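You operate a simulated robot arm through the tools that you are given. There is no shell and no other tool.

Carry out the task below with a simulated robot arm. There is one attempt and no reset: what you move stays moved.

TASK
Put things in order on the steel table. At the end: the silver spare glass ring stands on top of the white cover; the gold cable gland stands on top of the dark tile; the green tape roll stands where the door shim stood; the white batch tin from the steel table stands where the silver spare glass ring stood; the door shim from the steel table stands on top of the orange sanding block; whatever was shut is shut again. Leave all else as you found it, and nothing knocked over.

Only the result counts: the job must be done as asked and must still hold three seconds after the hand-in. Knocking over, shifting, dropping, spilling or breaking anything else fails it. A push-on lid holds only when it is set on centred and level and pressed home; a screw cap is set on level and turned clockwise until tight.

THE ROBOT
A 6-joint arm with a two-finger gripper, fixed in place. Base frame: the origin is at the foot of the arm, x ahead of it, y to its left, z up; the work surface is at about z = 0. Readings come in mm, rad, newtons and seconds.
With the tool pointing down near the work surface it reaches from about 240 to 620 mm from the base axis. Its first joint turns from -1.152 to 1.152 rad. Payload 1.37 kg.
The tool frame sits at the grasp point between the pads (the TCP): z along the fingers, y along the line on which they close. The tips reach 22 mm beyond it. The gripper opens to 92 mm; its body begins 65 mm behind the TCP.
Orientation is told as [roll, pitch, yaw] about the base's x, y, z axes, in that order, counted from this pose: with the fingers straight down and closing along the base's y, the tool's x points along the base's -x, its y along +y and its z along -z.

THE INTERFACE
- The arm moves only by the tool send_rows. Its arguments are lists of equal length, an entry for each row: "translation": the shift along the tool's x, y, z in units of 50 mm (1.0 is 50 mm), a list of three; "delta_rot": the turn, a rotation vector about the tool's x, y, z in units of 6 degrees (1.0 is 6 degrees), a list of three; "grip": the closure in counts, from 0 (fully open) to 255 (shut). In form: {"translation": [[tx, ty, tz], ...], "delta_rot": [[ax, ay, az], ...], "grip": [grip, ...]}. A call has 1 to 20 rows; each row shifts and turns the commanded pose from where the row before left it, along the tool's axes as they then stand. A call with a number of a shift or a turn outside -1 to 1 is refused whole. A row lasts 0.2 s, in which the tool goes at most 50 mm and 0.15 rad; a call with a longer step from one row to the next is refused whole, and so is a gripper value outside its range. Where a pose cannot be reached the arm comes as near as it can. A force on the tool above 40 N (or 10 N above the force at the start of the call, whichever is more), or a blocked arm, ends the call early, and 0.2 s more pass. The fingers move at their own pace (about 59.9 mm/s each) and stop on an object; they squeeze with about 26 N. The grip force told is the motor's: it shows also when the fingers shut on nothing. Time passes only in rows, and 0.2 s behind the last, so rows that do not move let the fingers close. It gives the time, the measured TCP pose, the force on the tool (base axes), the opening and the grip force at its end, in the units of the frame above (readings bear some noise), with the torque about the TCP (base axes, N m) and any sound that the robot's microphone picked up.
- Cameras (640 x 400 px; columns grow to the right, rows downward): "scene" is fixed at [21.8, -425.2, 579.4]; the picture's right is [0.87, -0.49, 0.00], its down [-0.30, -0.53, -0.79] and it looks along [0.39, 0.69, -0.61] (base axes); focal length 337 px, centre (320, 200). "wrist" rides on the gripper at [71, 19, -102] in the tool frame; the picture's right is [-0.26, 0.97, 0.00], its down [-0.75, -0.20, -0.62] and it looks along [-0.60, -0.16, 0.78] (tool axes); focal length 280 px, centre (320, 200). There is no depth. A picture from a camera that has moved, and an enlarged one, comes with that camera's place and axes in the base frame and with its lens.
- get_image(camera): a new picture of that camera. The clock stands still meanwhile.
- enlarge(camera, box): a new picture of the part [left, top, right, bottom] of that camera's present view, enlarged. The clock stands still meanwhile.
- finish_job(): hands the job in; it is judged then, once.

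Places have to be worked out from the pictures, the camera data and where the tool is seen. Open the gripper and draw the arm clear of the work before you hand the job in, unless the task says otherwise.

The tools are called after ">>>" as a command line: name --argument value ..., lists and objects as JSON in quotes. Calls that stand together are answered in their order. send_rows: Moves the arm, as the interface text tells. Its arguments: {"type":"object","properties":{"translation":{"type":"array","items":{"type":"array","items":{"type":"number"}}},"delta_rot":{"type":"array","items":{"type":"array","items":{"type":"number"}}},"grip":{"type":"array","items":{"type":"number"}}},"required":["translation","delta_rot","grip"]} The other tools are called the same way: get_image (camera) takes a picture; enlarge (camera, box) takes an enlarged picture of a part of a camera's view; finish_job () hands the job in.

At the start:

```text
time: 0.0
eef_pos: [459.1, 76.5, 268.8]
tool_rot: [0.0, 0.0, -0.001]
force: [-0.1, 0.7, 0.3]
wrist_torque: [-0.02, 0.0, 0.0]
finger_gap: 92.0
finger_force: 0.1
```

scene: 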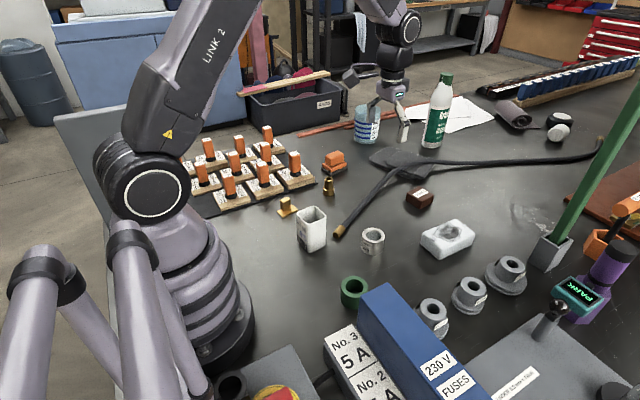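
wrist: 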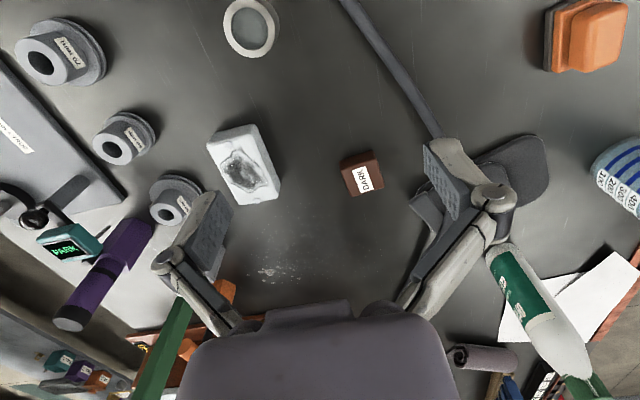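

I start by looking closely at the scene to identify the objects named in the task.

>>> enlarge --camera "scene" --box '[180, 120, 340, 220]'

>>> enlarge --camera "scene" --box '[270, 180, 430, 280]'

>>> enlarge --camera "scene" --box '[380, 170, 540, 270]'

>>> enlarge --camera "scene" --box '[320, 250, 560, 400]'

>>> enlarge --camera "scene" --box '[480, 180, 640, 280]'

>>> enlarge --camera "scene" --box '[480, 250, 640, 350]'

>>> enlarge --camera "scene" --box '[180, 300, 340, 400]'

>>> enlarge --camera "scene" --box '[320, 60, 480, 160]'

```text
4.00 times, centred on (260, 170) of scene
camera zoom: at [21.8, -425.2, 579.4], right [0.87, -0.49, 0.0], down [-0.3, -0.53, -0.79], along [0.39, 0.69, -0.61], focal length 1349 px, centre (560, 320)
```

zoom: 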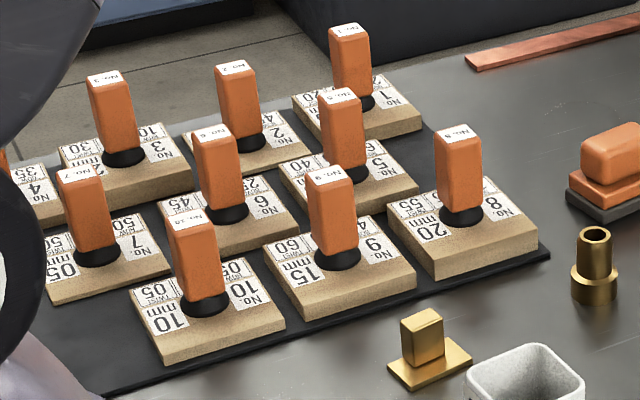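

```text
4.00 times, centred on (350, 230) of scene
camera zoom: at [21.8, -425.2, 579.4], right [0.87, -0.49, 0.0], down [-0.3, -0.53, -0.79], along [0.39, 0.69, -0.61], focal length 1349 px, centre (200, 80)
```

zoom: 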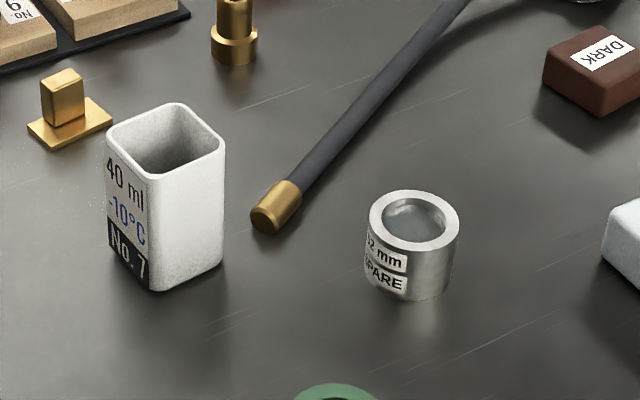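

```text
4.00 times, centred on (460, 220) of scene
camera zoom: at [21.8, -425.2, 579.4], right [0.87, -0.49, 0.0], down [-0.3, -0.53, -0.79], along [0.39, 0.69, -0.61], focal length 1349 px, centre (-240, 120)
```

zoom: 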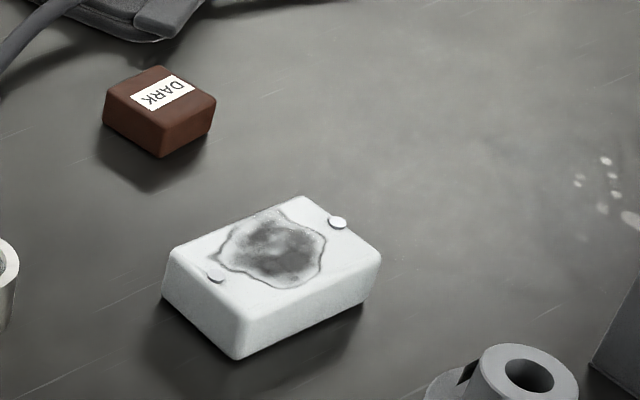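

```text
2.67 times, centred on (440, 325) of scene
camera zoom: at [21.8, -425.2, 579.4], right [0.87, -0.49, 0.0], down [-0.3, -0.53, -0.79], along [0.39, 0.69, -0.61], focal length 899 px, centre (0, -133)
```

zoom: 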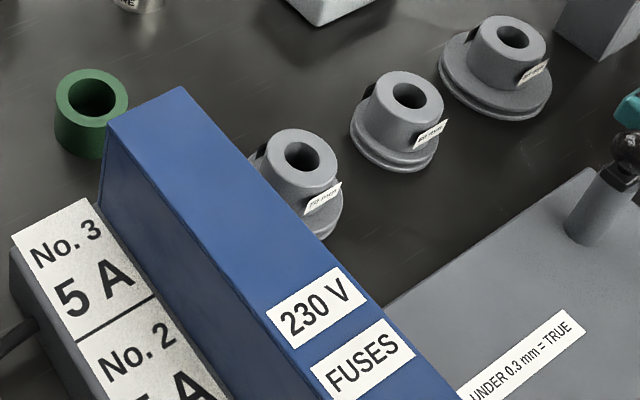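

```text
4.00 times, centred on (560, 230) of scene
camera zoom: at [21.8, -425.2, 579.4], right [0.87, -0.49, 0.0], down [-0.3, -0.53, -0.79], along [0.39, 0.69, -0.61], focal length 1349 px, centre (-640, 80)
```

zoom: 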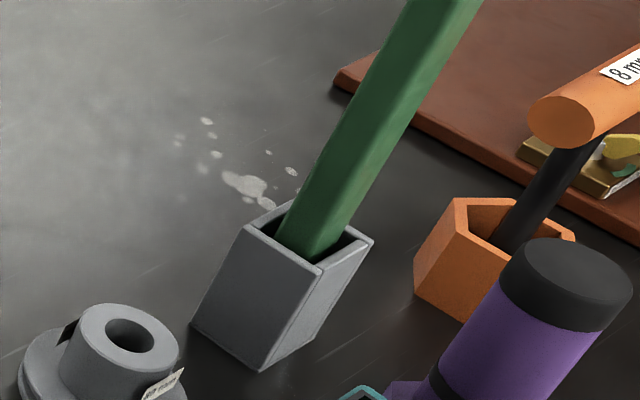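

```text
4.00 times, centred on (560, 300) of scene
camera zoom: at [21.8, -425.2, 579.4], right [0.87, -0.49, 0.0], down [-0.3, -0.53, -0.79], along [0.39, 0.69, -0.61], focal length 1349 px, centre (-640, -200)
```

zoom: 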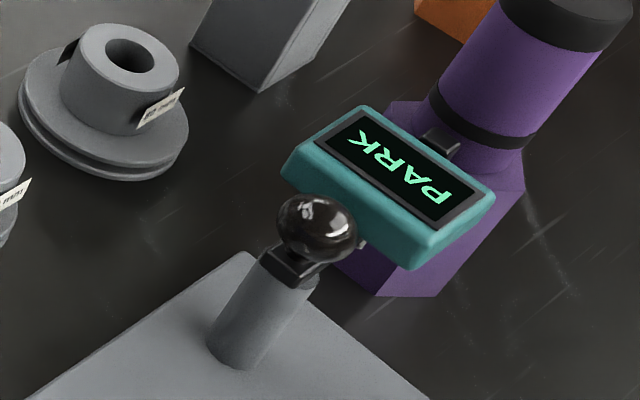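

```text
4.00 times, centred on (260, 350) of scene
camera zoom: at [21.8, -425.2, 579.4], right [0.87, -0.49, 0.0], down [-0.3, -0.53, -0.79], along [0.39, 0.69, -0.61], focal length 1349 px, centre (560, -400)
```

zoom: 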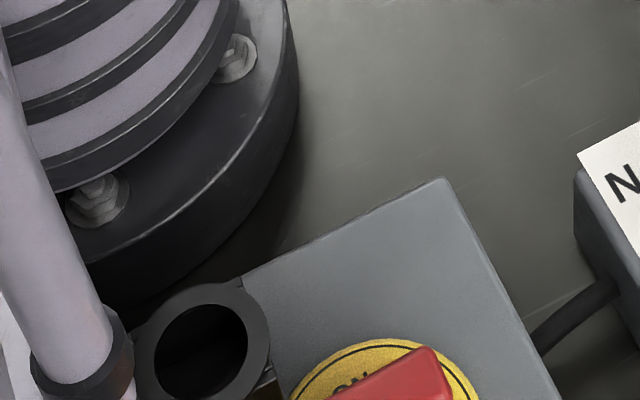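

```text
4.00 times, centred on (400, 110) of scene
camera zoom: at [21.8, -425.2, 579.4], right [0.87, -0.49, 0.0], down [-0.3, -0.53, -0.79], along [0.39, 0.69, -0.61], focal length 1349 px, centre (0, 560)
```

zoom: 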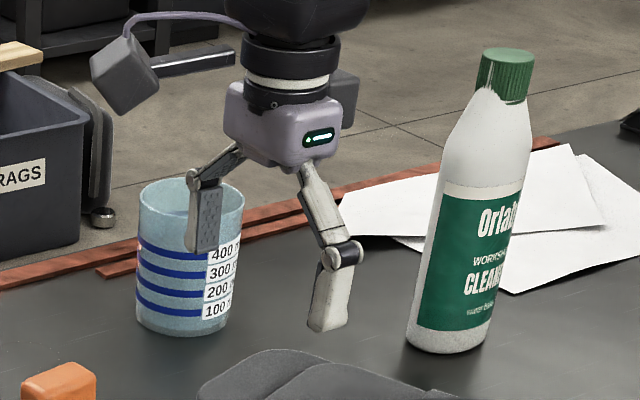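

I want finer views of the candidate objects and the rest of the table before touching anything.

>>> enlarge --camera "scene" --box '[260, 140, 360, 220]'

>>> enlarge --camera "scene" --box '[410, 210, 490, 260]'

>>> enlarge --camera "scene" --box '[480, 60, 640, 160]'

>>> enlarge --camera "wrist" --box '[200, 100, 400, 230]'

>>> enlarge --camera "wrist" --box '[0, 230, 200, 400]'

>>> enlarge --camera "scene" --box '[240, 60, 400, 160]'

>>> enlarge --camera "scene" --box '[560, 160, 640, 240]'

>>> enlarge --camera "scene" --box '[180, 130, 260, 200]'

```text
5.00 times, centred on (310, 180) of scene
camera zoom: at [21.8, -425.2, 579.4], right [0.87, -0.49, 0.0], down [-0.3, -0.53, -0.79], along [0.39, 0.69, -0.61], focal length 1686 px, centre (370, 300)
```

zoom: 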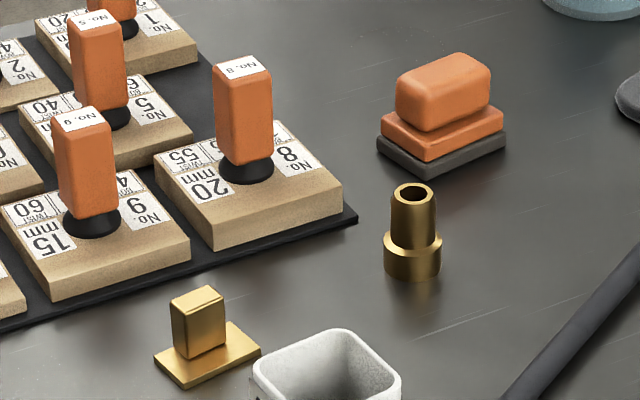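

```text
8.00 times, centred on (450, 235) of scene
camera zoom: at [21.8, -425.2, 579.4], right [0.87, -0.49, 0.0], down [-0.3, -0.53, -0.79], along [0.39, 0.69, -0.61], focal length 2698 px, centre (-720, -80)
```

zoom: 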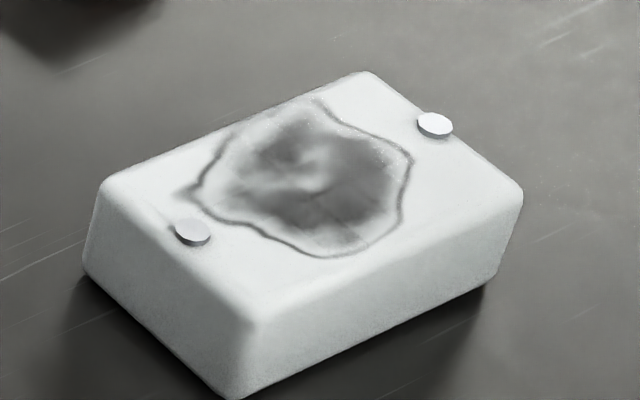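

```text
4.00 times, centred on (560, 110) of scene
camera zoom: at [21.8, -425.2, 579.4], right [0.87, -0.49, 0.0], down [-0.3, -0.53, -0.79], along [0.39, 0.69, -0.61], focal length 1349 px, centre (-640, 560)
```

zoom: 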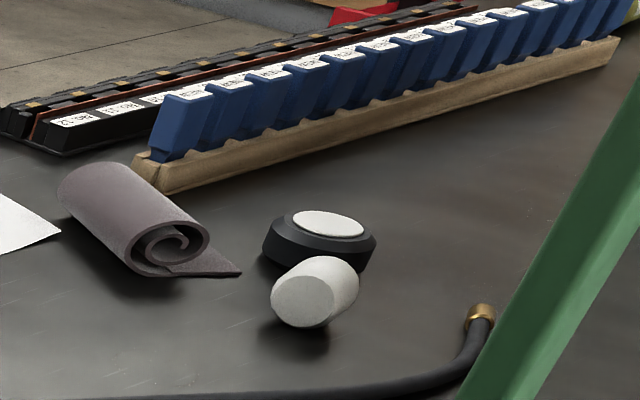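

```text
3.08 times, centred on (300, 165) of wrist
camera zoom: at [386.5, 96.0, 369.8], right [0.26, 0.97, 0.0], down [0.75, -0.2, 0.62], along [0.6, -0.16, -0.78], focal length 863 px, centre (382, 308)
```

zoom: 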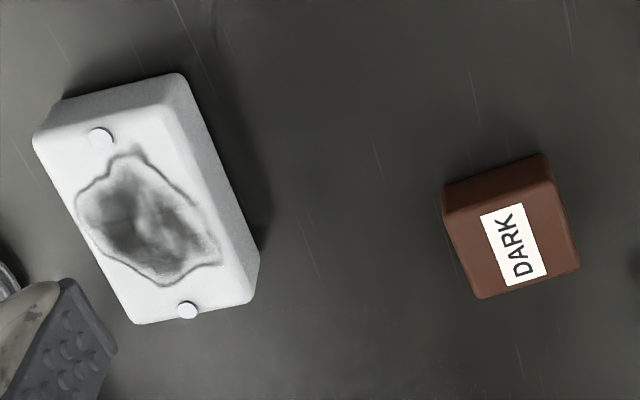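

```text
2.35 times, centred on (100, 315) of wrist
camera zoom: at [386.5, 96.0, 369.8], right [0.26, 0.97, 0.0], down [0.75, -0.2, 0.62], along [0.6, -0.16, -0.78], focal length 660 px, centre (838, -71)
```

zoom: 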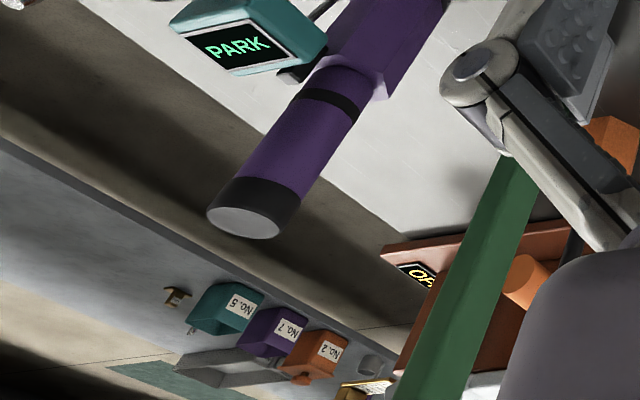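

```text
4.00 times, centred on (320, 110) of scene
camera zoom: at [21.8, -425.2, 579.4], right [0.87, -0.49, 0.0], down [-0.3, -0.53, -0.79], along [0.39, 0.69, -0.61], focal length 1349 px, centre (320, 560)
```

zoom: 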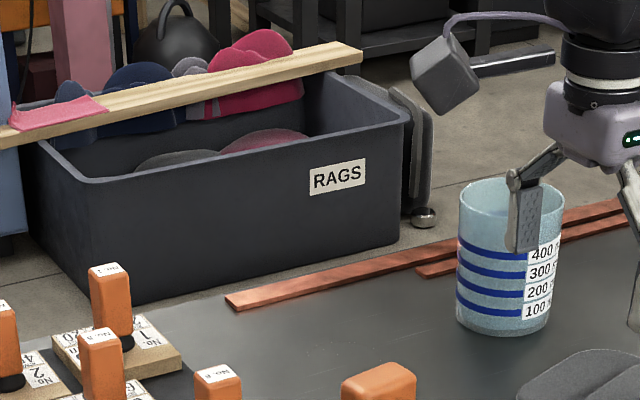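

```text
5.00 times, centred on (600, 200) of scene
camera zoom: at [21.8, -425.2, 579.4], right [0.87, -0.49, 0.0], down [-0.3, -0.53, -0.79], along [0.39, 0.69, -0.61], focal length 1686 px, centre (-1080, 200)
```

zoom: 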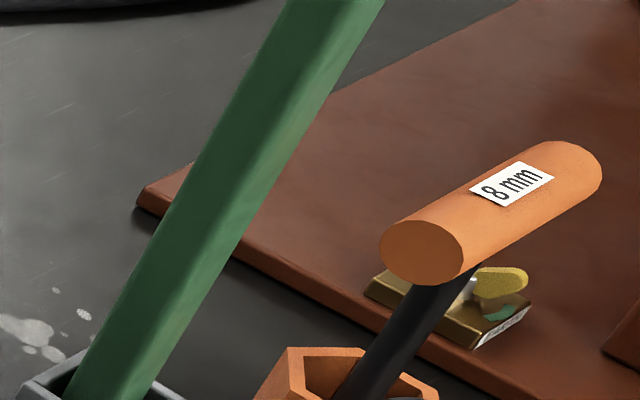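

```text
5.71 times, centred on (220, 165) of scene
camera zoom: at [21.8, -425.2, 579.4], right [0.87, -0.49, 0.0], down [-0.3, -0.53, -0.79], along [0.39, 0.69, -0.61], focal length 1927 px, centre (891, 400)
```

zoom: 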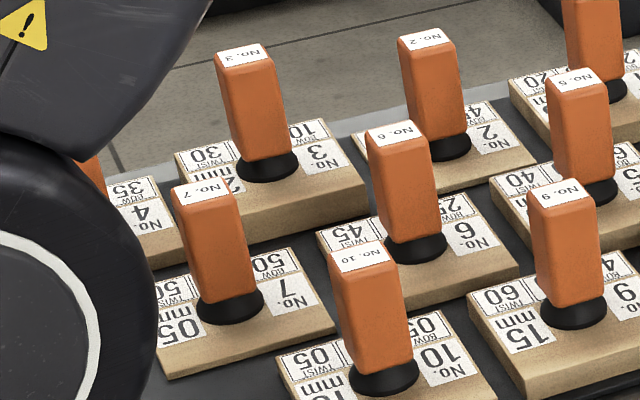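

The gold block-on-plate looks like the door shim, the gold tube with a collar the cable gland, and the silver "SPARE" ring sits near (410, 6). I move the wrist back towards the base at a safe height to survey the near objects from above.

>>> send_rows --translation '[[0.8, 0, 0], [0.8, 0, 0], [0.8, 0, 0], [0, 0, 0]]' --delta_rot '[[0, 0, 0], [0, 0, 0], [0, 0, 0], [0, 0, 0]]' --grip '[0, 0, 0, 0]'

>>> get_image --camera "wrist"

>>> get_image --camera "scene"

```text
time: 1.0
eef_pos: [335.1, 75.9, 270.9]
tool_rot: [0.0, 0.0, 0.0]
force: [-0.1, 0.0, 0.4]
wrist_torque: [-0.03, 0.01, -0.02]
finger_gap: 92.0
finger_force: 0.0
```

```text
taken
camera wrist: at [263.7, 95.6, 371.9], right [0.26, 0.96, 0.0], down [0.75, -0.2, 0.63], along [0.6, -0.16, -0.78], focal length 280 px, centre (320, 200)
```

wrist: 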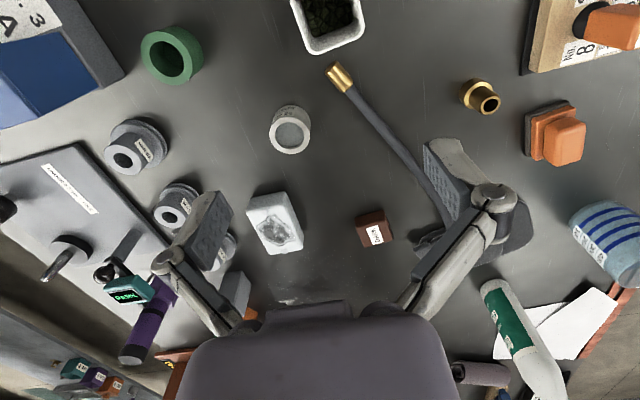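

```text
taken
```

scene: 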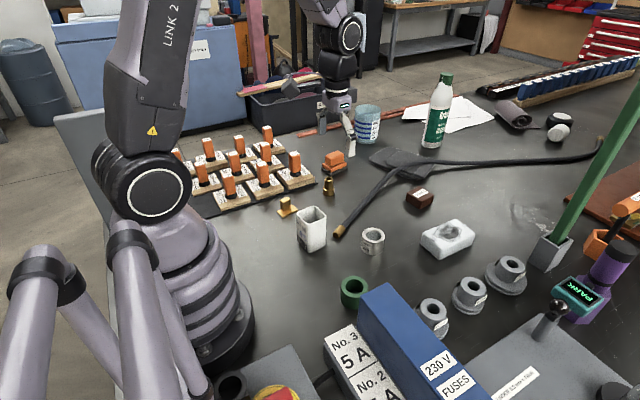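

The wrist now sees ring, cover, tin, roll, gland and sanding block; I zoom in on each, including what is in the tin and the shelf in the lower left.

>>> enlarge --camera "wrist" --box '[260, 0, 400, 90]'

>>> enlarge --camera "wrist" --box '[240, 90, 340, 160]'

>>> enlarge --camera "wrist" --box '[440, 60, 620, 180]'

>>> enlarge --camera "wrist" --box '[230, 170, 410, 270]'

>>> enlarge --camera "wrist" --box '[0, 0, 240, 150]'

>>> enlarge --camera "wrist" --box '[0, 300, 200, 400]'

```text
4.44 times, centred on (330, 45) of wrist
camera zoom: at [263.7, 95.6, 371.9], right [0.26, 0.96, 0.0], down [0.75, -0.2, 0.63], along [0.6, -0.16, -0.78], focal length 1246 px, centre (276, 889)
```

zoom: 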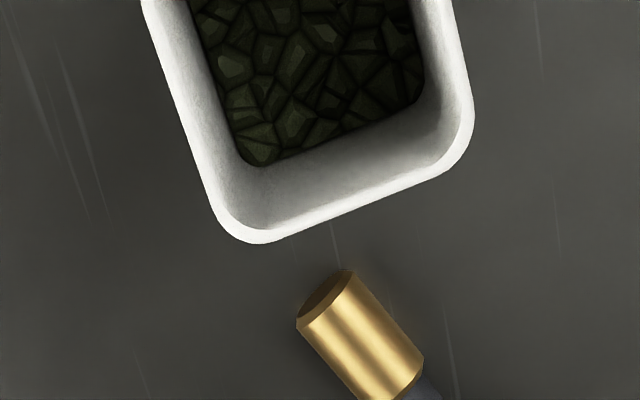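

```text
5.71 times, centred on (290, 125) of wrist
camera zoom: at [263.7, 95.6, 371.9], right [0.26, 0.96, 0.0], down [0.75, -0.2, 0.63], along [0.6, -0.16, -0.78], focal length 1602 px, centre (491, 629)
```

zoom: 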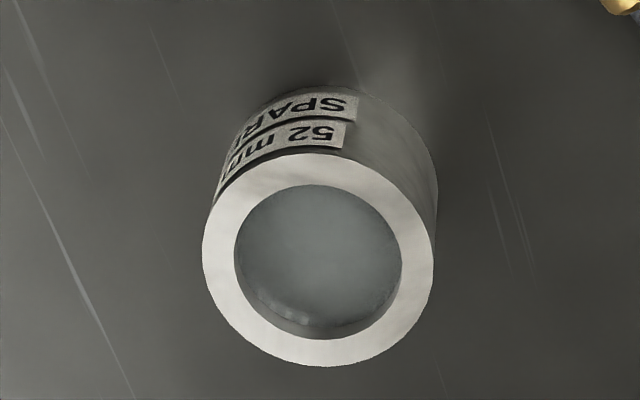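

```text
3.33 times, centred on (530, 120) of wrist
camera zoom: at [263.7, 95.6, 371.9], right [0.26, 0.96, 0.0], down [0.75, -0.2, 0.63], along [0.6, -0.16, -0.78], focal length 935 px, centre (-380, 467)
```

zoom: 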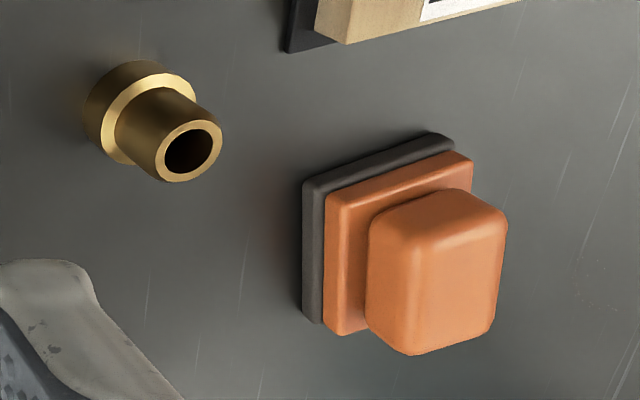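

```text
3.56 times, centred on (320, 220) of wrist
camera zoom: at [263.7, 95.6, 371.9], right [0.26, 0.96, 0.0], down [0.75, -0.2, 0.63], along [0.6, -0.16, -0.78], focal length 997 px, centre (320, 129)
```

zoom: 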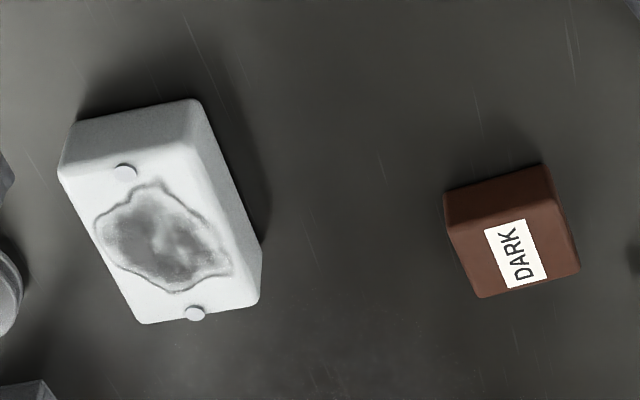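

```text
2.67 times, centred on (120, 75) of wrist
camera zoom: at [263.7, 95.6, 371.9], right [0.26, 0.96, 0.0], down [0.75, -0.2, 0.63], along [0.6, -0.16, -0.78], focal length 748 px, centre (853, 533)
```

zoom: 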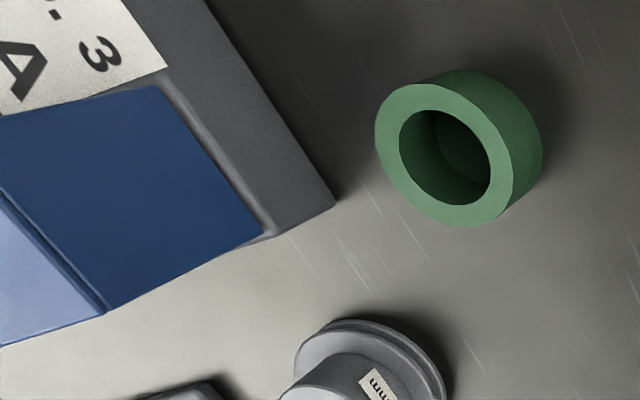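

```text
3.20 times, centred on (100, 350) of wrist
camera zoom: at [263.7, 95.6, 371.9], right [0.26, 0.96, 0.0], down [0.75, -0.2, 0.63], along [0.6, -0.16, -0.78], focal length 897 px, centre (1024, -280)
```

zoom: 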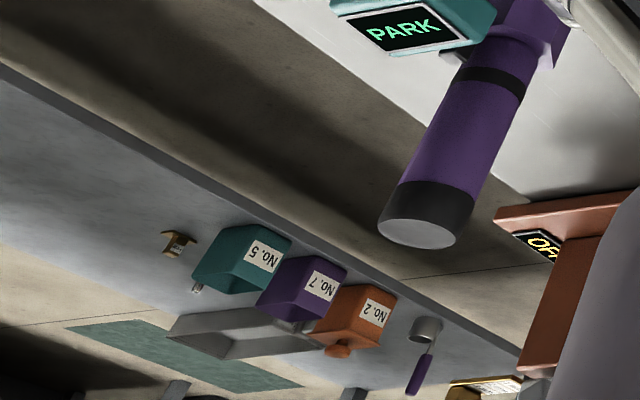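

The tin holds loose dark contents, so it must stay level. Next I move to just above the ring (estimated at about (409, 14)) for a close-up measurement.

>>> send_rows --translation '[[-0.7, -0.6, 0], [-0.7, -0.6, 0], [0, 0, 0.9], [0, 0, 0.9], [0, 0, 0.9], [0, 0, 0]]' --delta_rot '[[0, 0, 0], [0, 0, 0], [0, 0, 0], [0, 0, 0], [0, 0, 0], [0, 0, 0]]' --grip '[0, 0, 0, 0, 0, 0]'

>>> get_image --camera "wrist"

>>> get_image --camera "scene"

```text
time: 2.4
eef_pos: [405.1, 16.1, 133.1]
tool_rot: [0.0, 0.0, 0.001]
force: [0.2, 0.9, -0.1]
wrist_torque: [-0.02, -0.01, -0.03]
finger_gap: 92.1
finger_force: 0.0
```

```text
taken
camera wrist: at [333.8, 36.3, 234.6], right [0.26, 0.97, 0.0], down [0.75, -0.2, 0.63], along [0.6, -0.16, -0.78], focal length 280 px, centre (320, 200)
```

wrist: 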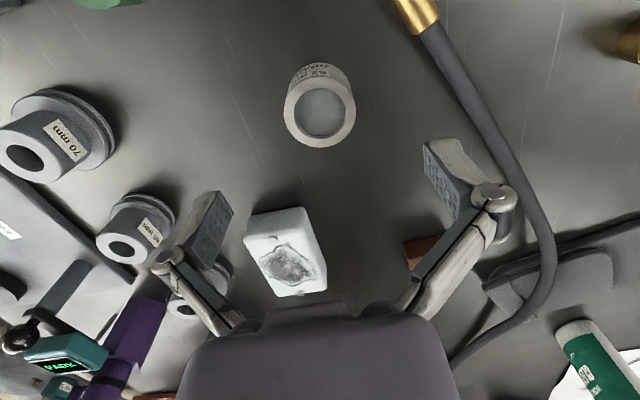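

```text
taken
```

scene: 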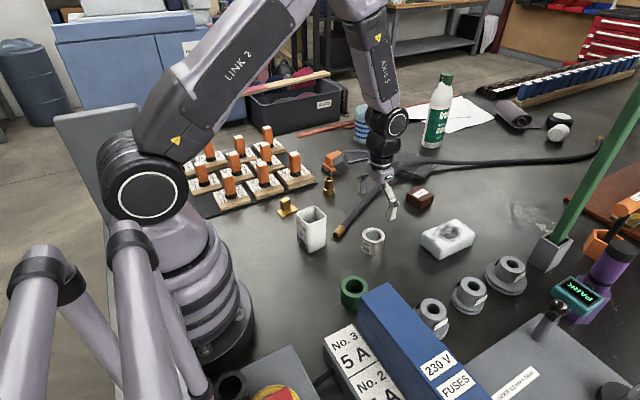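

I zoom on the ring in the wrist view and on the gripper in the scene view to check my calibration.

>>> enlarge --camera "wrist" --box '[270, 50, 370, 160]'

>>> enlarge --camera "scene" --box '[330, 150, 430, 260]'

>>> enlarge --camera "wrist" --box '[230, 190, 350, 310]'

```text
3.64 times, centred on (320, 105) of wrist
camera zoom: at [333.8, 36.3, 234.6], right [0.26, 0.97, 0.0], down [0.75, -0.2, 0.63], along [0.6, -0.16, -0.78], focal length 1020 px, centre (320, 546)
```

zoom: 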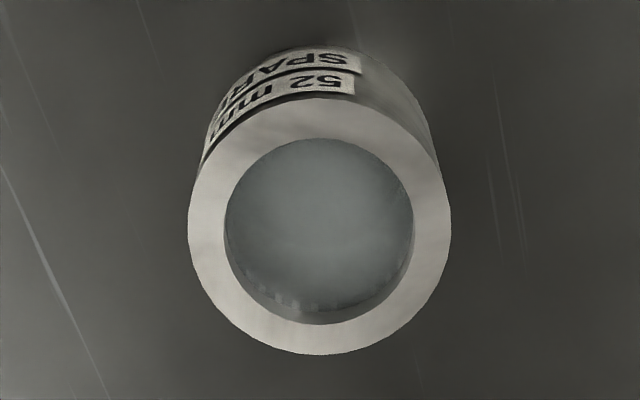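

```text
3.64 times, centred on (380, 205) of scene
camera zoom: at [21.8, -425.2, 579.4], right [0.87, -0.49, 0.0], down [-0.3, -0.53, -0.79], along [0.39, 0.69, -0.61], focal length 1226 px, centre (102, 182)
```

zoom: 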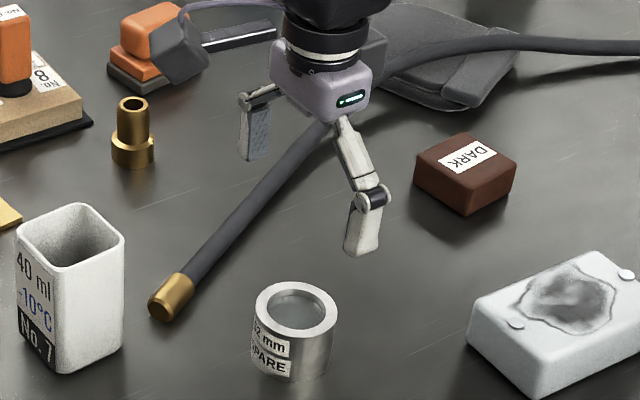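

```text
3.33 times, centred on (290, 250) of wrist
camera zoom: at [333.8, 36.3, 234.6], right [0.26, 0.97, 0.0], down [0.75, -0.2, 0.63], along [0.6, -0.16, -0.78], focal length 935 px, centre (420, 33)
```

zoom: 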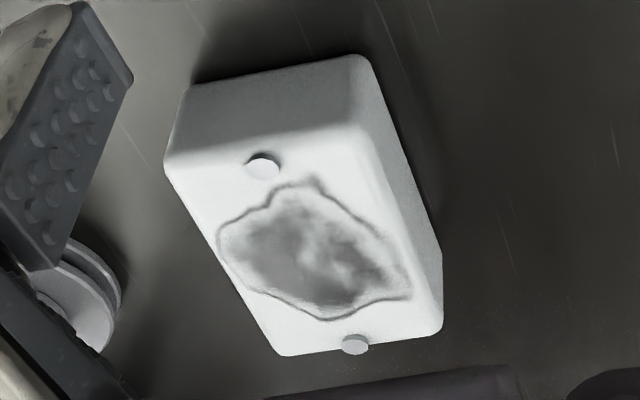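

Close-up puts the ring centre at about (407.6, 16.4), 52 mm across and 38 mm high, almost exactly under the open gripper. I descend around it with the fingers open.

>>> send_rows --translation '[[-0.05, 0.0, 0.6], [0, 0, 0.6], [0, 0, 0.5], [0, 0, 0.25], [0, 0, 0.15], [0, 0, 0]]' --delta_rot '[[0, 0, 0], [0, 0, 0], [0, 0, 0], [0, 0, 0], [0, 0, 0], [0, 0, 0]]' --grip '[0, 0, 0, 0, 0, 0]'

>>> get_image --camera "wrist"

>>> enlarge --camera "scene" --box '[310, 170, 450, 280]'

```text
time: 3.8
eef_pos: [410.6, 16.0, 28.0]
tool_rot: [0.0, 0.0, 0.0]
force: [0.3, -0.5, 0.0]
wrist_torque: [0.0, -0.02, -0.01]
finger_gap: 92.2
finger_force: 0.0
```

```text
taken
camera wrist: at [338.7, 37.0, 129.6], right [0.26, 0.97, 0.0], down [0.75, -0.2, 0.63], along [0.6, -0.16, -0.78], focal length 280 px, centre (320, 200)
```

wrist: 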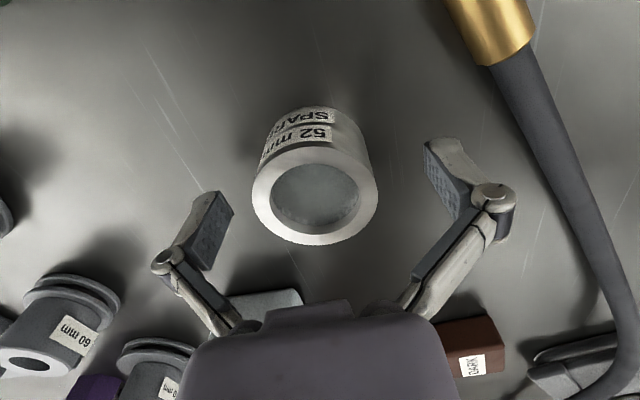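

```text
3.64 times, centred on (380, 225) of scene
camera zoom: at [21.8, -425.2, 579.4], right [0.87, -0.49, 0.0], down [-0.3, -0.53, -0.79], along [0.39, 0.69, -0.61], focal length 1226 px, centre (102, 109)
```

zoom: 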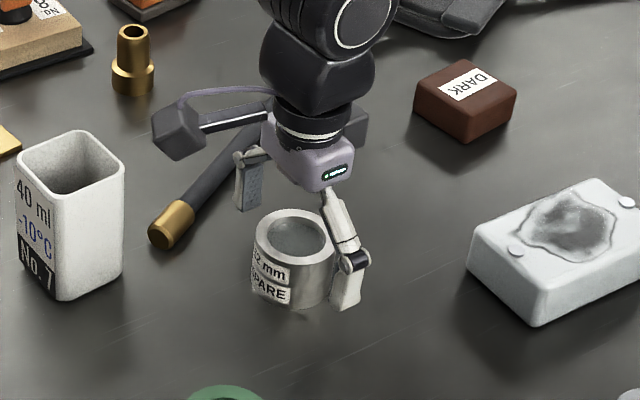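

The ring sits between the pads, about 3 mm towards the base from my TCP. I nudge back slightly, let it settle, and read again before closing.

>>> send_rows --translation '[[0.05, 0.01, 0.03], [0, 0, 0], [0, 0, 0]]' --delta_rot '[[0, 0, 0], [0, 0, 0], [0, 0, 0]]' --grip '[0, 0, 0]'

>>> send_rows --translation '[[0, 0, 0]]' --delta_rot '[[0, 0, 0]]' --grip '[0]'

```text
time: 4.6
eef_pos: [408.7, 18.6, 25.9]
tool_rot: [0.0, 0.0, 0.001]
force: [0.5, 0.9, 0.4]
wrist_torque: [0.0, -0.03, 0.0]
finger_gap: 92.3
finger_force: 0.1
```

```text
time: 5.0
eef_pos: [409.5, 18.3, 26.4]
tool_rot: [-0.002, 0.001, -0.001]
force: [0.7, -0.3, 0.3]
wrist_torque: [0.0, -0.01, 0.02]
finger_gap: 91.8
finger_force: 0.1
```

Readings are stable within noise, TCP near (408.5, 17.5, 26). I close on the ring.

>>> send_rows --translation '[[0, 0, 0], [0, 0, 0], [0, 0, 0], [0, 0, 0]]' --delta_rot '[[0, 0, 0], [0, 0, 0], [0, 0, 0], [0, 0, 0]]' --grip '[140, 140, 140, 140]'

>>> get_image --camera "wrist"

```text
time: 6.0
eef_pos: [407.6, 18.1, 27.0]
tool_rot: [0.001, -0.001, -0.002]
force: [-1.8, 0.6, 7.1]
wrist_torque: [-0.01, 0.01, -0.06]
finger_gap: 50.5
finger_force: 26.2
```

```text
taken
camera wrist: at [336.3, 37.2, 128.0], right [0.26, 0.97, 0.0], down [0.75, -0.2, 0.63], along [0.6, -0.16, -0.78], focal length 280 px, centre (320, 200)
```

wrist: 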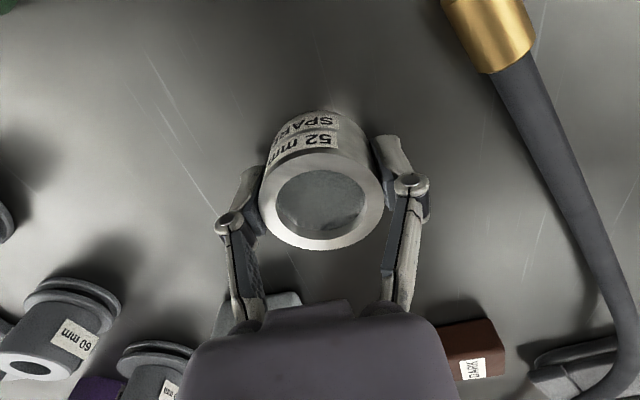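

The grip holds at 50.5 mm with 26 N. I lift it gently and check the reading.

>>> send_rows --translation '[[0, 0, -0.2], [0, 0, -0.6], [0, 0, -0.8], [0, 0, -0.5], [0, 0, 0]]' --delta_rot '[[0, 0, 0], [0, 0, 0], [0, 0, 0], [0, 0, 0], [0, 0, 0]]' --grip '[140, 140, 140, 140, 140]'

>>> get_image --camera "wrist"

>>> get_image --camera "scene"

```text
time: 7.2
eef_pos: [406.3, 15.9, 130.6]
tool_rot: [0.001, 0.0, 0.0]
force: [0.3, 0.3, -0.1]
wrist_torque: [0.0, 0.01, -0.02]
finger_gap: 50.4
finger_force: 25.6
```

```text
taken
camera wrist: at [335.2, 36.2, 231.8], right [0.26, 0.97, 0.0], down [0.75, -0.2, 0.62], along [0.6, -0.16, -0.78], focal length 280 px, centre (320, 200)
```

wrist: 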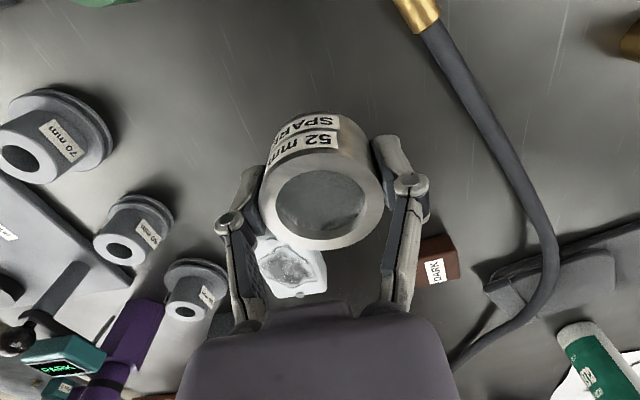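

```text
taken
```

scene: 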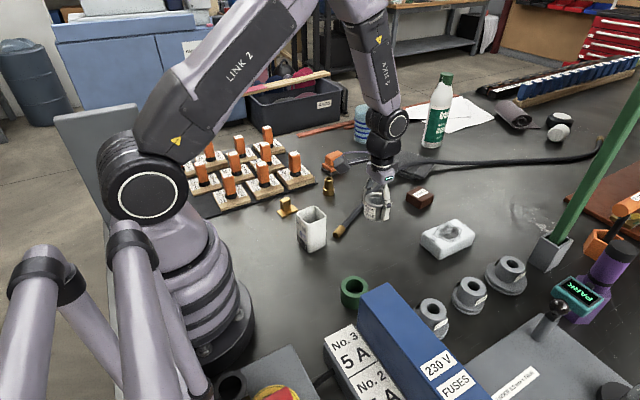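

The ring came up cleanly. The teal display seems to have changed, so I look at it, and at the cover's exact position.

>>> enlarge --camera "scene" --box '[540, 260, 620, 320]'

>>> enlarge --camera "wrist" --box '[0, 290, 140, 400]'

>>> enlarge --camera "wrist" --box '[230, 180, 350, 310]'

>>> enlarge --camera "scene" --box '[340, 160, 420, 240]'

```text
6.67 times, centred on (580, 290) of scene
camera zoom: at [21.8, -425.2, 579.4], right [0.87, -0.49, 0.0], down [-0.3, -0.53, -0.79], along [0.39, 0.69, -0.61], focal length 2248 px, centre (-1413, -400)
```

zoom: 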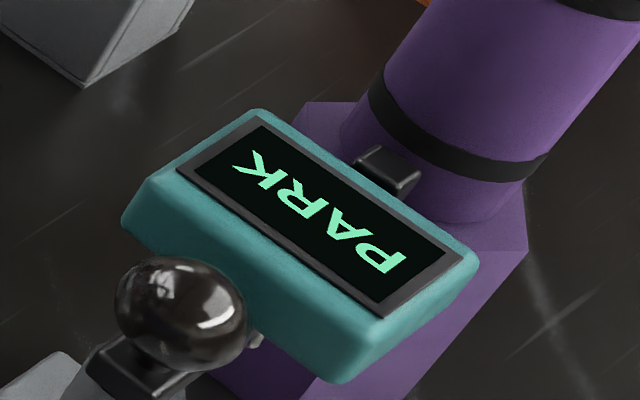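

```text
3.64 times, centred on (70, 345) of wrist
camera zoom: at [335.2, 36.2, 231.8], right [0.26, 0.97, 0.0], down [0.75, -0.2, 0.62], along [0.6, -0.16, -0.78], focal length 1020 px, centre (1229, -327)
```

zoom: 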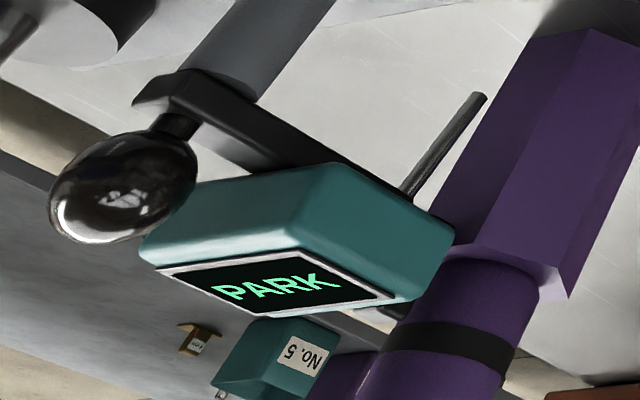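

```text
3.08 times, centred on (290, 245) of wrist
camera zoom: at [335.2, 36.2, 231.8], right [0.26, 0.97, 0.0], down [0.75, -0.2, 0.62], along [0.6, -0.16, -0.78], focal length 863 px, centre (412, 62)
```

zoom: 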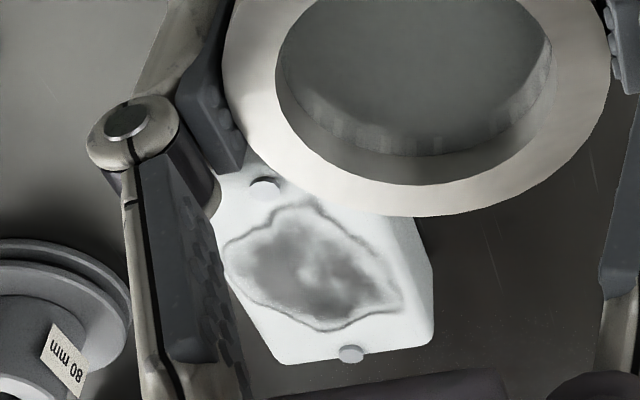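

```text
5.00 times, centred on (380, 200) of scene
camera zoom: at [21.8, -425.2, 579.4], right [0.87, -0.49, 0.0], down [-0.3, -0.53, -0.79], along [0.39, 0.69, -0.61], focal length 1686 px, centre (20, 200)
```

zoom: 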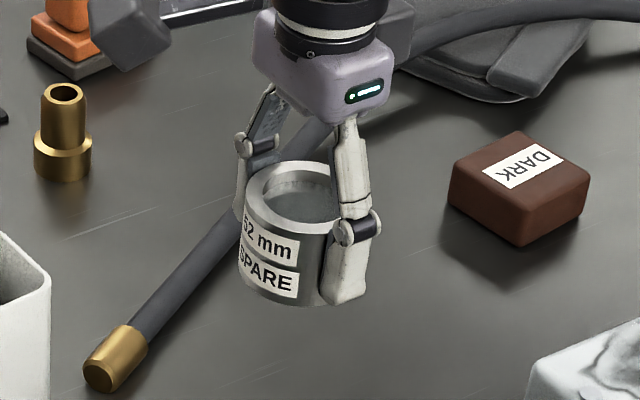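

The display still says PARK; nothing there changed. Cover top is about 30 mm high, centred near (577, -67), with studs ~100 mm apart; I carry the ring above it.

>>> send_rows --translation '[[-0.68, -0.33, 0], [-0.68, -0.33, 0], [-0.68, -0.33, 0], [-0.68, -0.33, 0], [-0.68, -0.34, 0], [0, 0, 0], [0, 0, 0]]' --delta_rot '[[0, 0, 0], [0, 0, 0], [0, 0, 0], [0, 0, 0], [0, 0, 0], [0, 0, 0], [0, 0, 0]]' --grip '[140, 140, 140, 140, 140, 140, 140]'

>>> get_image --camera "wrist"

>>> get_image --camera "scene"

```text
time: 8.8
eef_pos: [577.2, -66.6, 131.7]
tool_rot: [-0.001, 0.0, 0.0]
force: [0.3, -0.3, -2.3]
wrist_torque: [0.02, 0.0, -0.02]
finger_gap: 50.6
finger_force: 25.9
```

```text
taken
camera wrist: at [504.3, -47.0, 233.5], right [0.26, 0.97, 0.0], down [0.75, -0.2, 0.62], along [0.6, -0.16, -0.78], focal length 280 px, centre (320, 200)
```

wrist: 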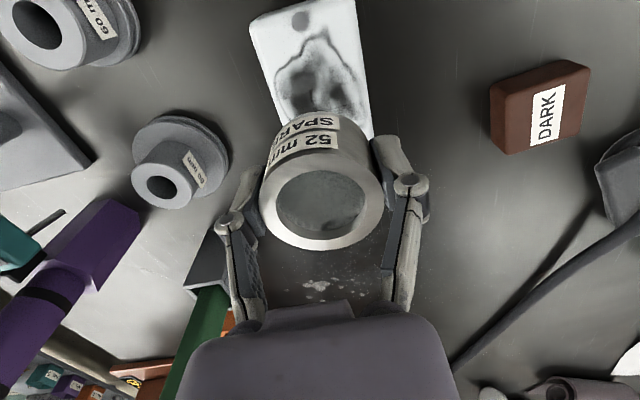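

```text
taken
```

scene: 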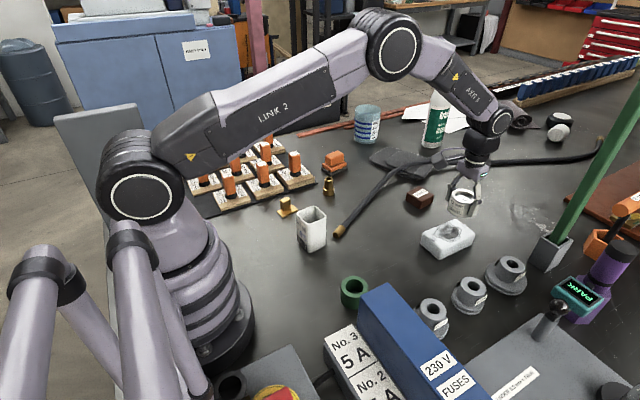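

The ring hangs over the cover. I zoom in from the scene camera to check how the held ring lines up with the cover's middle.

>>> enlarge --camera "scene" --box '[400, 160, 500, 270]'

>>> enlarge --camera "wrist" --box '[220, 0, 420, 140]'

```text
3.64 times, centred on (450, 215) of scene
camera zoom: at [21.8, -425.2, 579.4], right [0.87, -0.49, 0.0], down [-0.3, -0.53, -0.79], along [0.39, 0.69, -0.61], focal length 1226 px, centre (-153, 146)
```

zoom: 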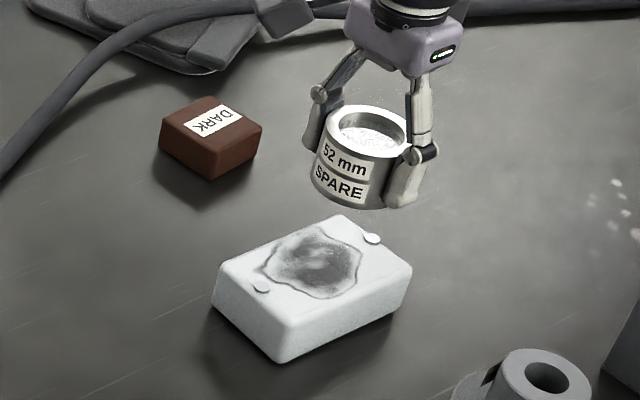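

```text
2.86 times, centred on (320, 70) of wrist
camera zoom: at [504.3, -47.0, 233.5], right [0.26, 0.97, 0.0], down [0.75, -0.2, 0.62], along [0.6, -0.16, -0.78], focal length 801 px, centre (320, 571)
```

zoom: 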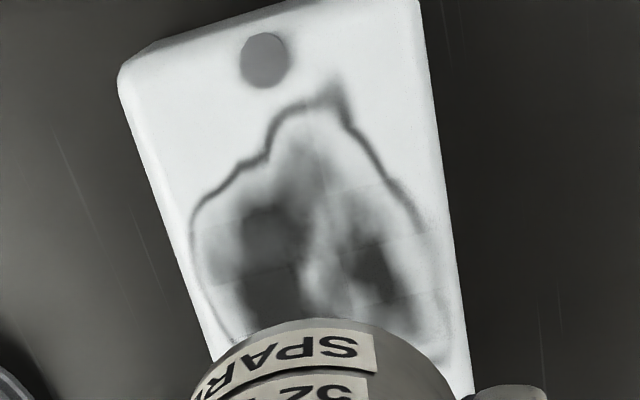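

Scene check agrees: cover centre near (574, -66), the ring essentially above it. I lower to just above contact.

>>> send_rows --translation '[[0.06, 0.01, 0.5], [0, 0, 0.5], [0, 0, 0.3], [0, 0, 0.08], [0, 0, 0]]' --delta_rot '[[0, 0, 0], [0, 0, 0], [0, 0, 0], [0, 0, 0], [0, 0, 0]]' --grip '[140, 140, 140, 140, 140]'

>>> enlarge --camera "scene" --box '[400, 180, 500, 270]'

>>> get_image --camera "wrist"

```text
time: 10.0
eef_pos: [576.7, -65.6, 64.5]
tool_rot: [0.001, -0.006, 0.001]
force: [0.6, 0.6, 17.2]
wrist_torque: [0.01, -0.07, -0.06]
finger_gap: 50.7
finger_force: 25.9
```

```text
4.44 times, centred on (450, 225) of scene
camera zoom: at [21.7, -425.2, 579.4], right [0.87, -0.49, 0.0], down [-0.3, -0.53, -0.79], along [0.39, 0.69, -0.61], focal length 1499 px, centre (-258, 89)
```

zoom: 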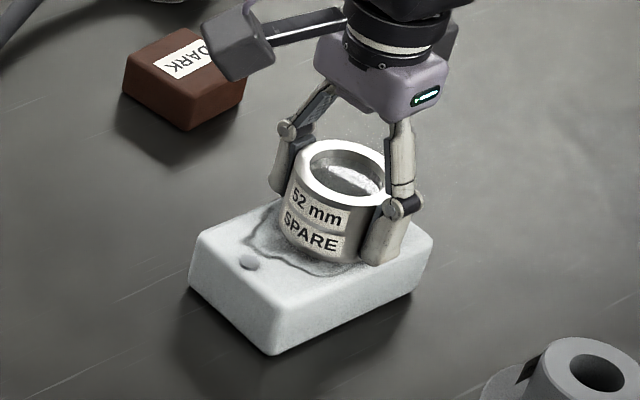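

```text
taken
camera wrist: at [503.9, -45.8, 165.8], right [0.26, 0.97, 0.0], down [0.75, -0.2, 0.63], along [0.61, -0.16, -0.78], focal length 280 px, centre (320, 200)
```

wrist: 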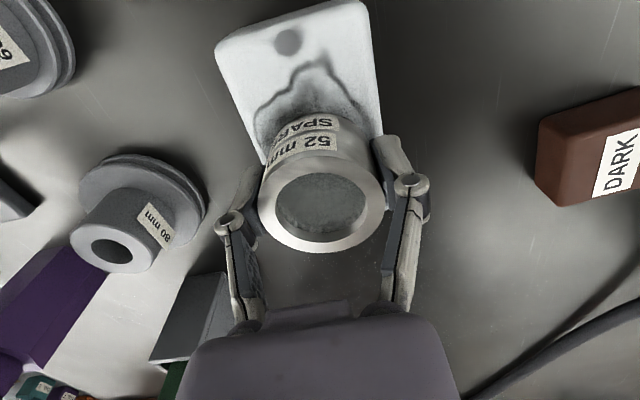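

Contact came at TCP z ≈ 65, so the cover top is really about 38-39 mm high. Re-triangulating with that height gives its centre at about (566, -62.5), so I lift a little, shift ~10 mm back and ~3 mm left, and hover again.

>>> send_rows --translation '[[0, 0, -0.24], [0.1, 0.035, 0], [0.1, 0.035, 0], [0, 0, 0], [0, 0, 0]]' --delta_rot '[[0, 0, 0], [0, 0, 0], [0, 0, 0], [0, 0, 0], [0, 0, 0]]' --grip '[140, 140, 140, 140, 140]'

>>> enlarge --camera "scene" --box '[400, 180, 500, 270]'

>>> get_image --camera "wrist"

```text
time: 11.2
eef_pos: [564.5, -62.3, 74.6]
tool_rot: [0.0, 0.0, 0.002]
force: [0.8, 0.5, -1.4]
wrist_torque: [0.01, 0.01, 0.0]
finger_gap: 50.5
finger_force: 25.6
```

```text
4.44 times, centred on (450, 225) of scene
camera zoom: at [21.8, -425.2, 579.4], right [0.87, -0.49, 0.0], down [-0.3, -0.53, -0.79], along [0.39, 0.69, -0.61], focal length 1499 px, centre (-258, 89)
```

zoom: 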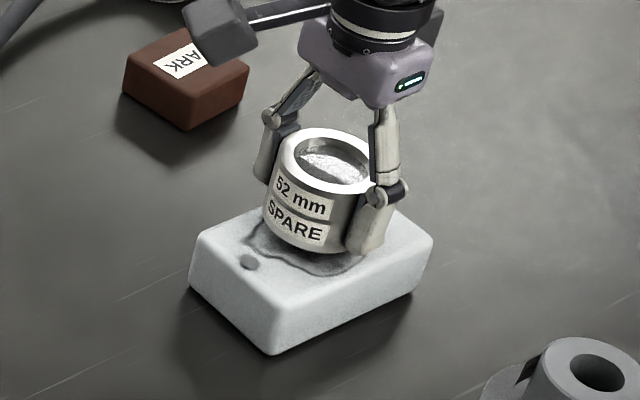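

```text
taken
camera wrist: at [493.2, -42.7, 176.2], right [0.26, 0.97, 0.0], down [0.75, -0.2, 0.62], along [0.6, -0.16, -0.78], focal length 280 px, centre (320, 200)
```

wrist: 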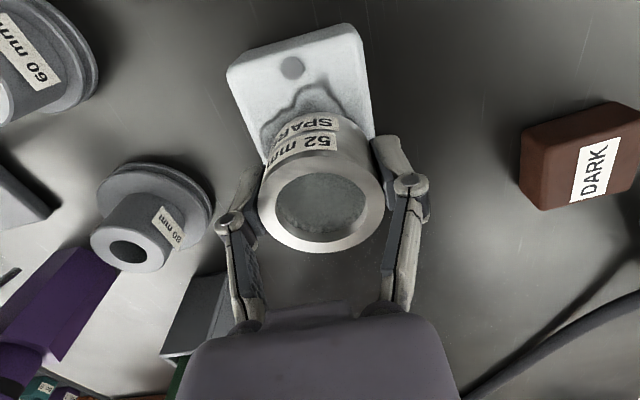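

Now the ring is centred over the cover. I lower in small steps until light contact.

>>> send_rows --translation '[[0, 0, 0.1], [0, 0, 0.06], [0, 0, 0.03], [0, 0, 0]]' --delta_rot '[[0, 0, 0], [0, 0, 0], [0, 0, 0], [0, 0, 0]]' --grip '[140, 140, 140, 140]'

```text
time: 12.2
eef_pos: [565.8, -61.7, 64.7]
tool_rot: [0.0, 0.0, 0.0]
force: [0.2, -0.4, -1.9]
wrist_torque: [0.0, 0.04, -0.01]
finger_gap: 50.4
finger_force: 26.5
```

No contact yet (only the ring's weight shows). I lower one more millimetre or so at a time.

>>> send_rows --translation '[[0, 0, 0.02], [0, 0, 0]]' --delta_rot '[[0, 0, 0], [0, 0, 0]]' --grip '[140, 140]'

>>> send_rows --translation '[[0, 0, 0.02], [0, 0, 0]]' --delta_rot '[[0, 0, 0], [0, 0, 0]]' --grip '[140, 140]'

```text
time: 12.8
eef_pos: [565.4, -62.2, 65.2]
tool_rot: [0.0, 0.002, -0.001]
force: [-0.7, 0.6, 1.3]
wrist_torque: [-0.01, -0.04, 0.0]
finger_gap: 50.4
finger_force: 26.0
```

```text
time: 13.4
eef_pos: [565.8, -61.5, 64.7]
tool_rot: [0.001, -0.002, 0.0]
force: [-4.7, -1.9, 17.1]
wrist_torque: [-0.03, -0.12, -0.01]
finger_gap: 50.7
finger_force: 25.9
```

Contact is firm (17 N). I ease up half a millimetre and open the fingers.

>>> send_rows --translation '[[0, 0, -0.015], [0, 0, 0], [0, 0, 0], [0, 0, 0], [0, 0, 0]]' --delta_rot '[[0, 0, 0], [0, 0, 0], [0, 0, 0], [0, 0, 0], [0, 0, 0]]' --grip '[140, 110, 80, 50, 30]'

>>> get_image --camera "wrist"

```text
time: 14.6
eef_pos: [565.2, -60.4, 64.3]
tool_rot: [0.0, -0.001, -0.002]
force: [0.7, 0.0, 0.5]
wrist_torque: [-0.01, 0.03, -0.01]
finger_gap: 81.3
finger_force: 0.2
```

```text
taken
camera wrist: at [493.5, -41.6, 165.7], right [0.26, 0.97, 0.0], down [0.75, -0.2, 0.62], along [0.6, -0.16, -0.78], focal length 280 px, centre (320, 200)
```

wrist: 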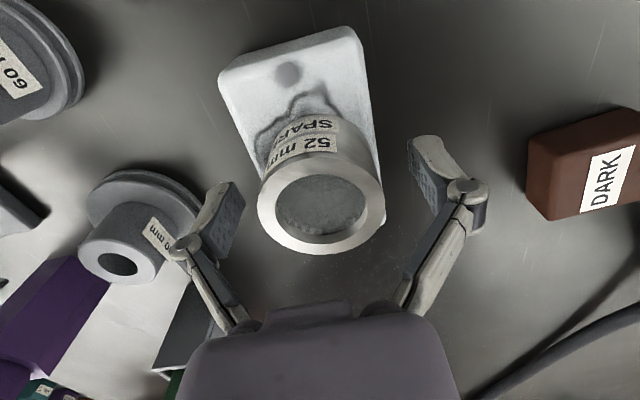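

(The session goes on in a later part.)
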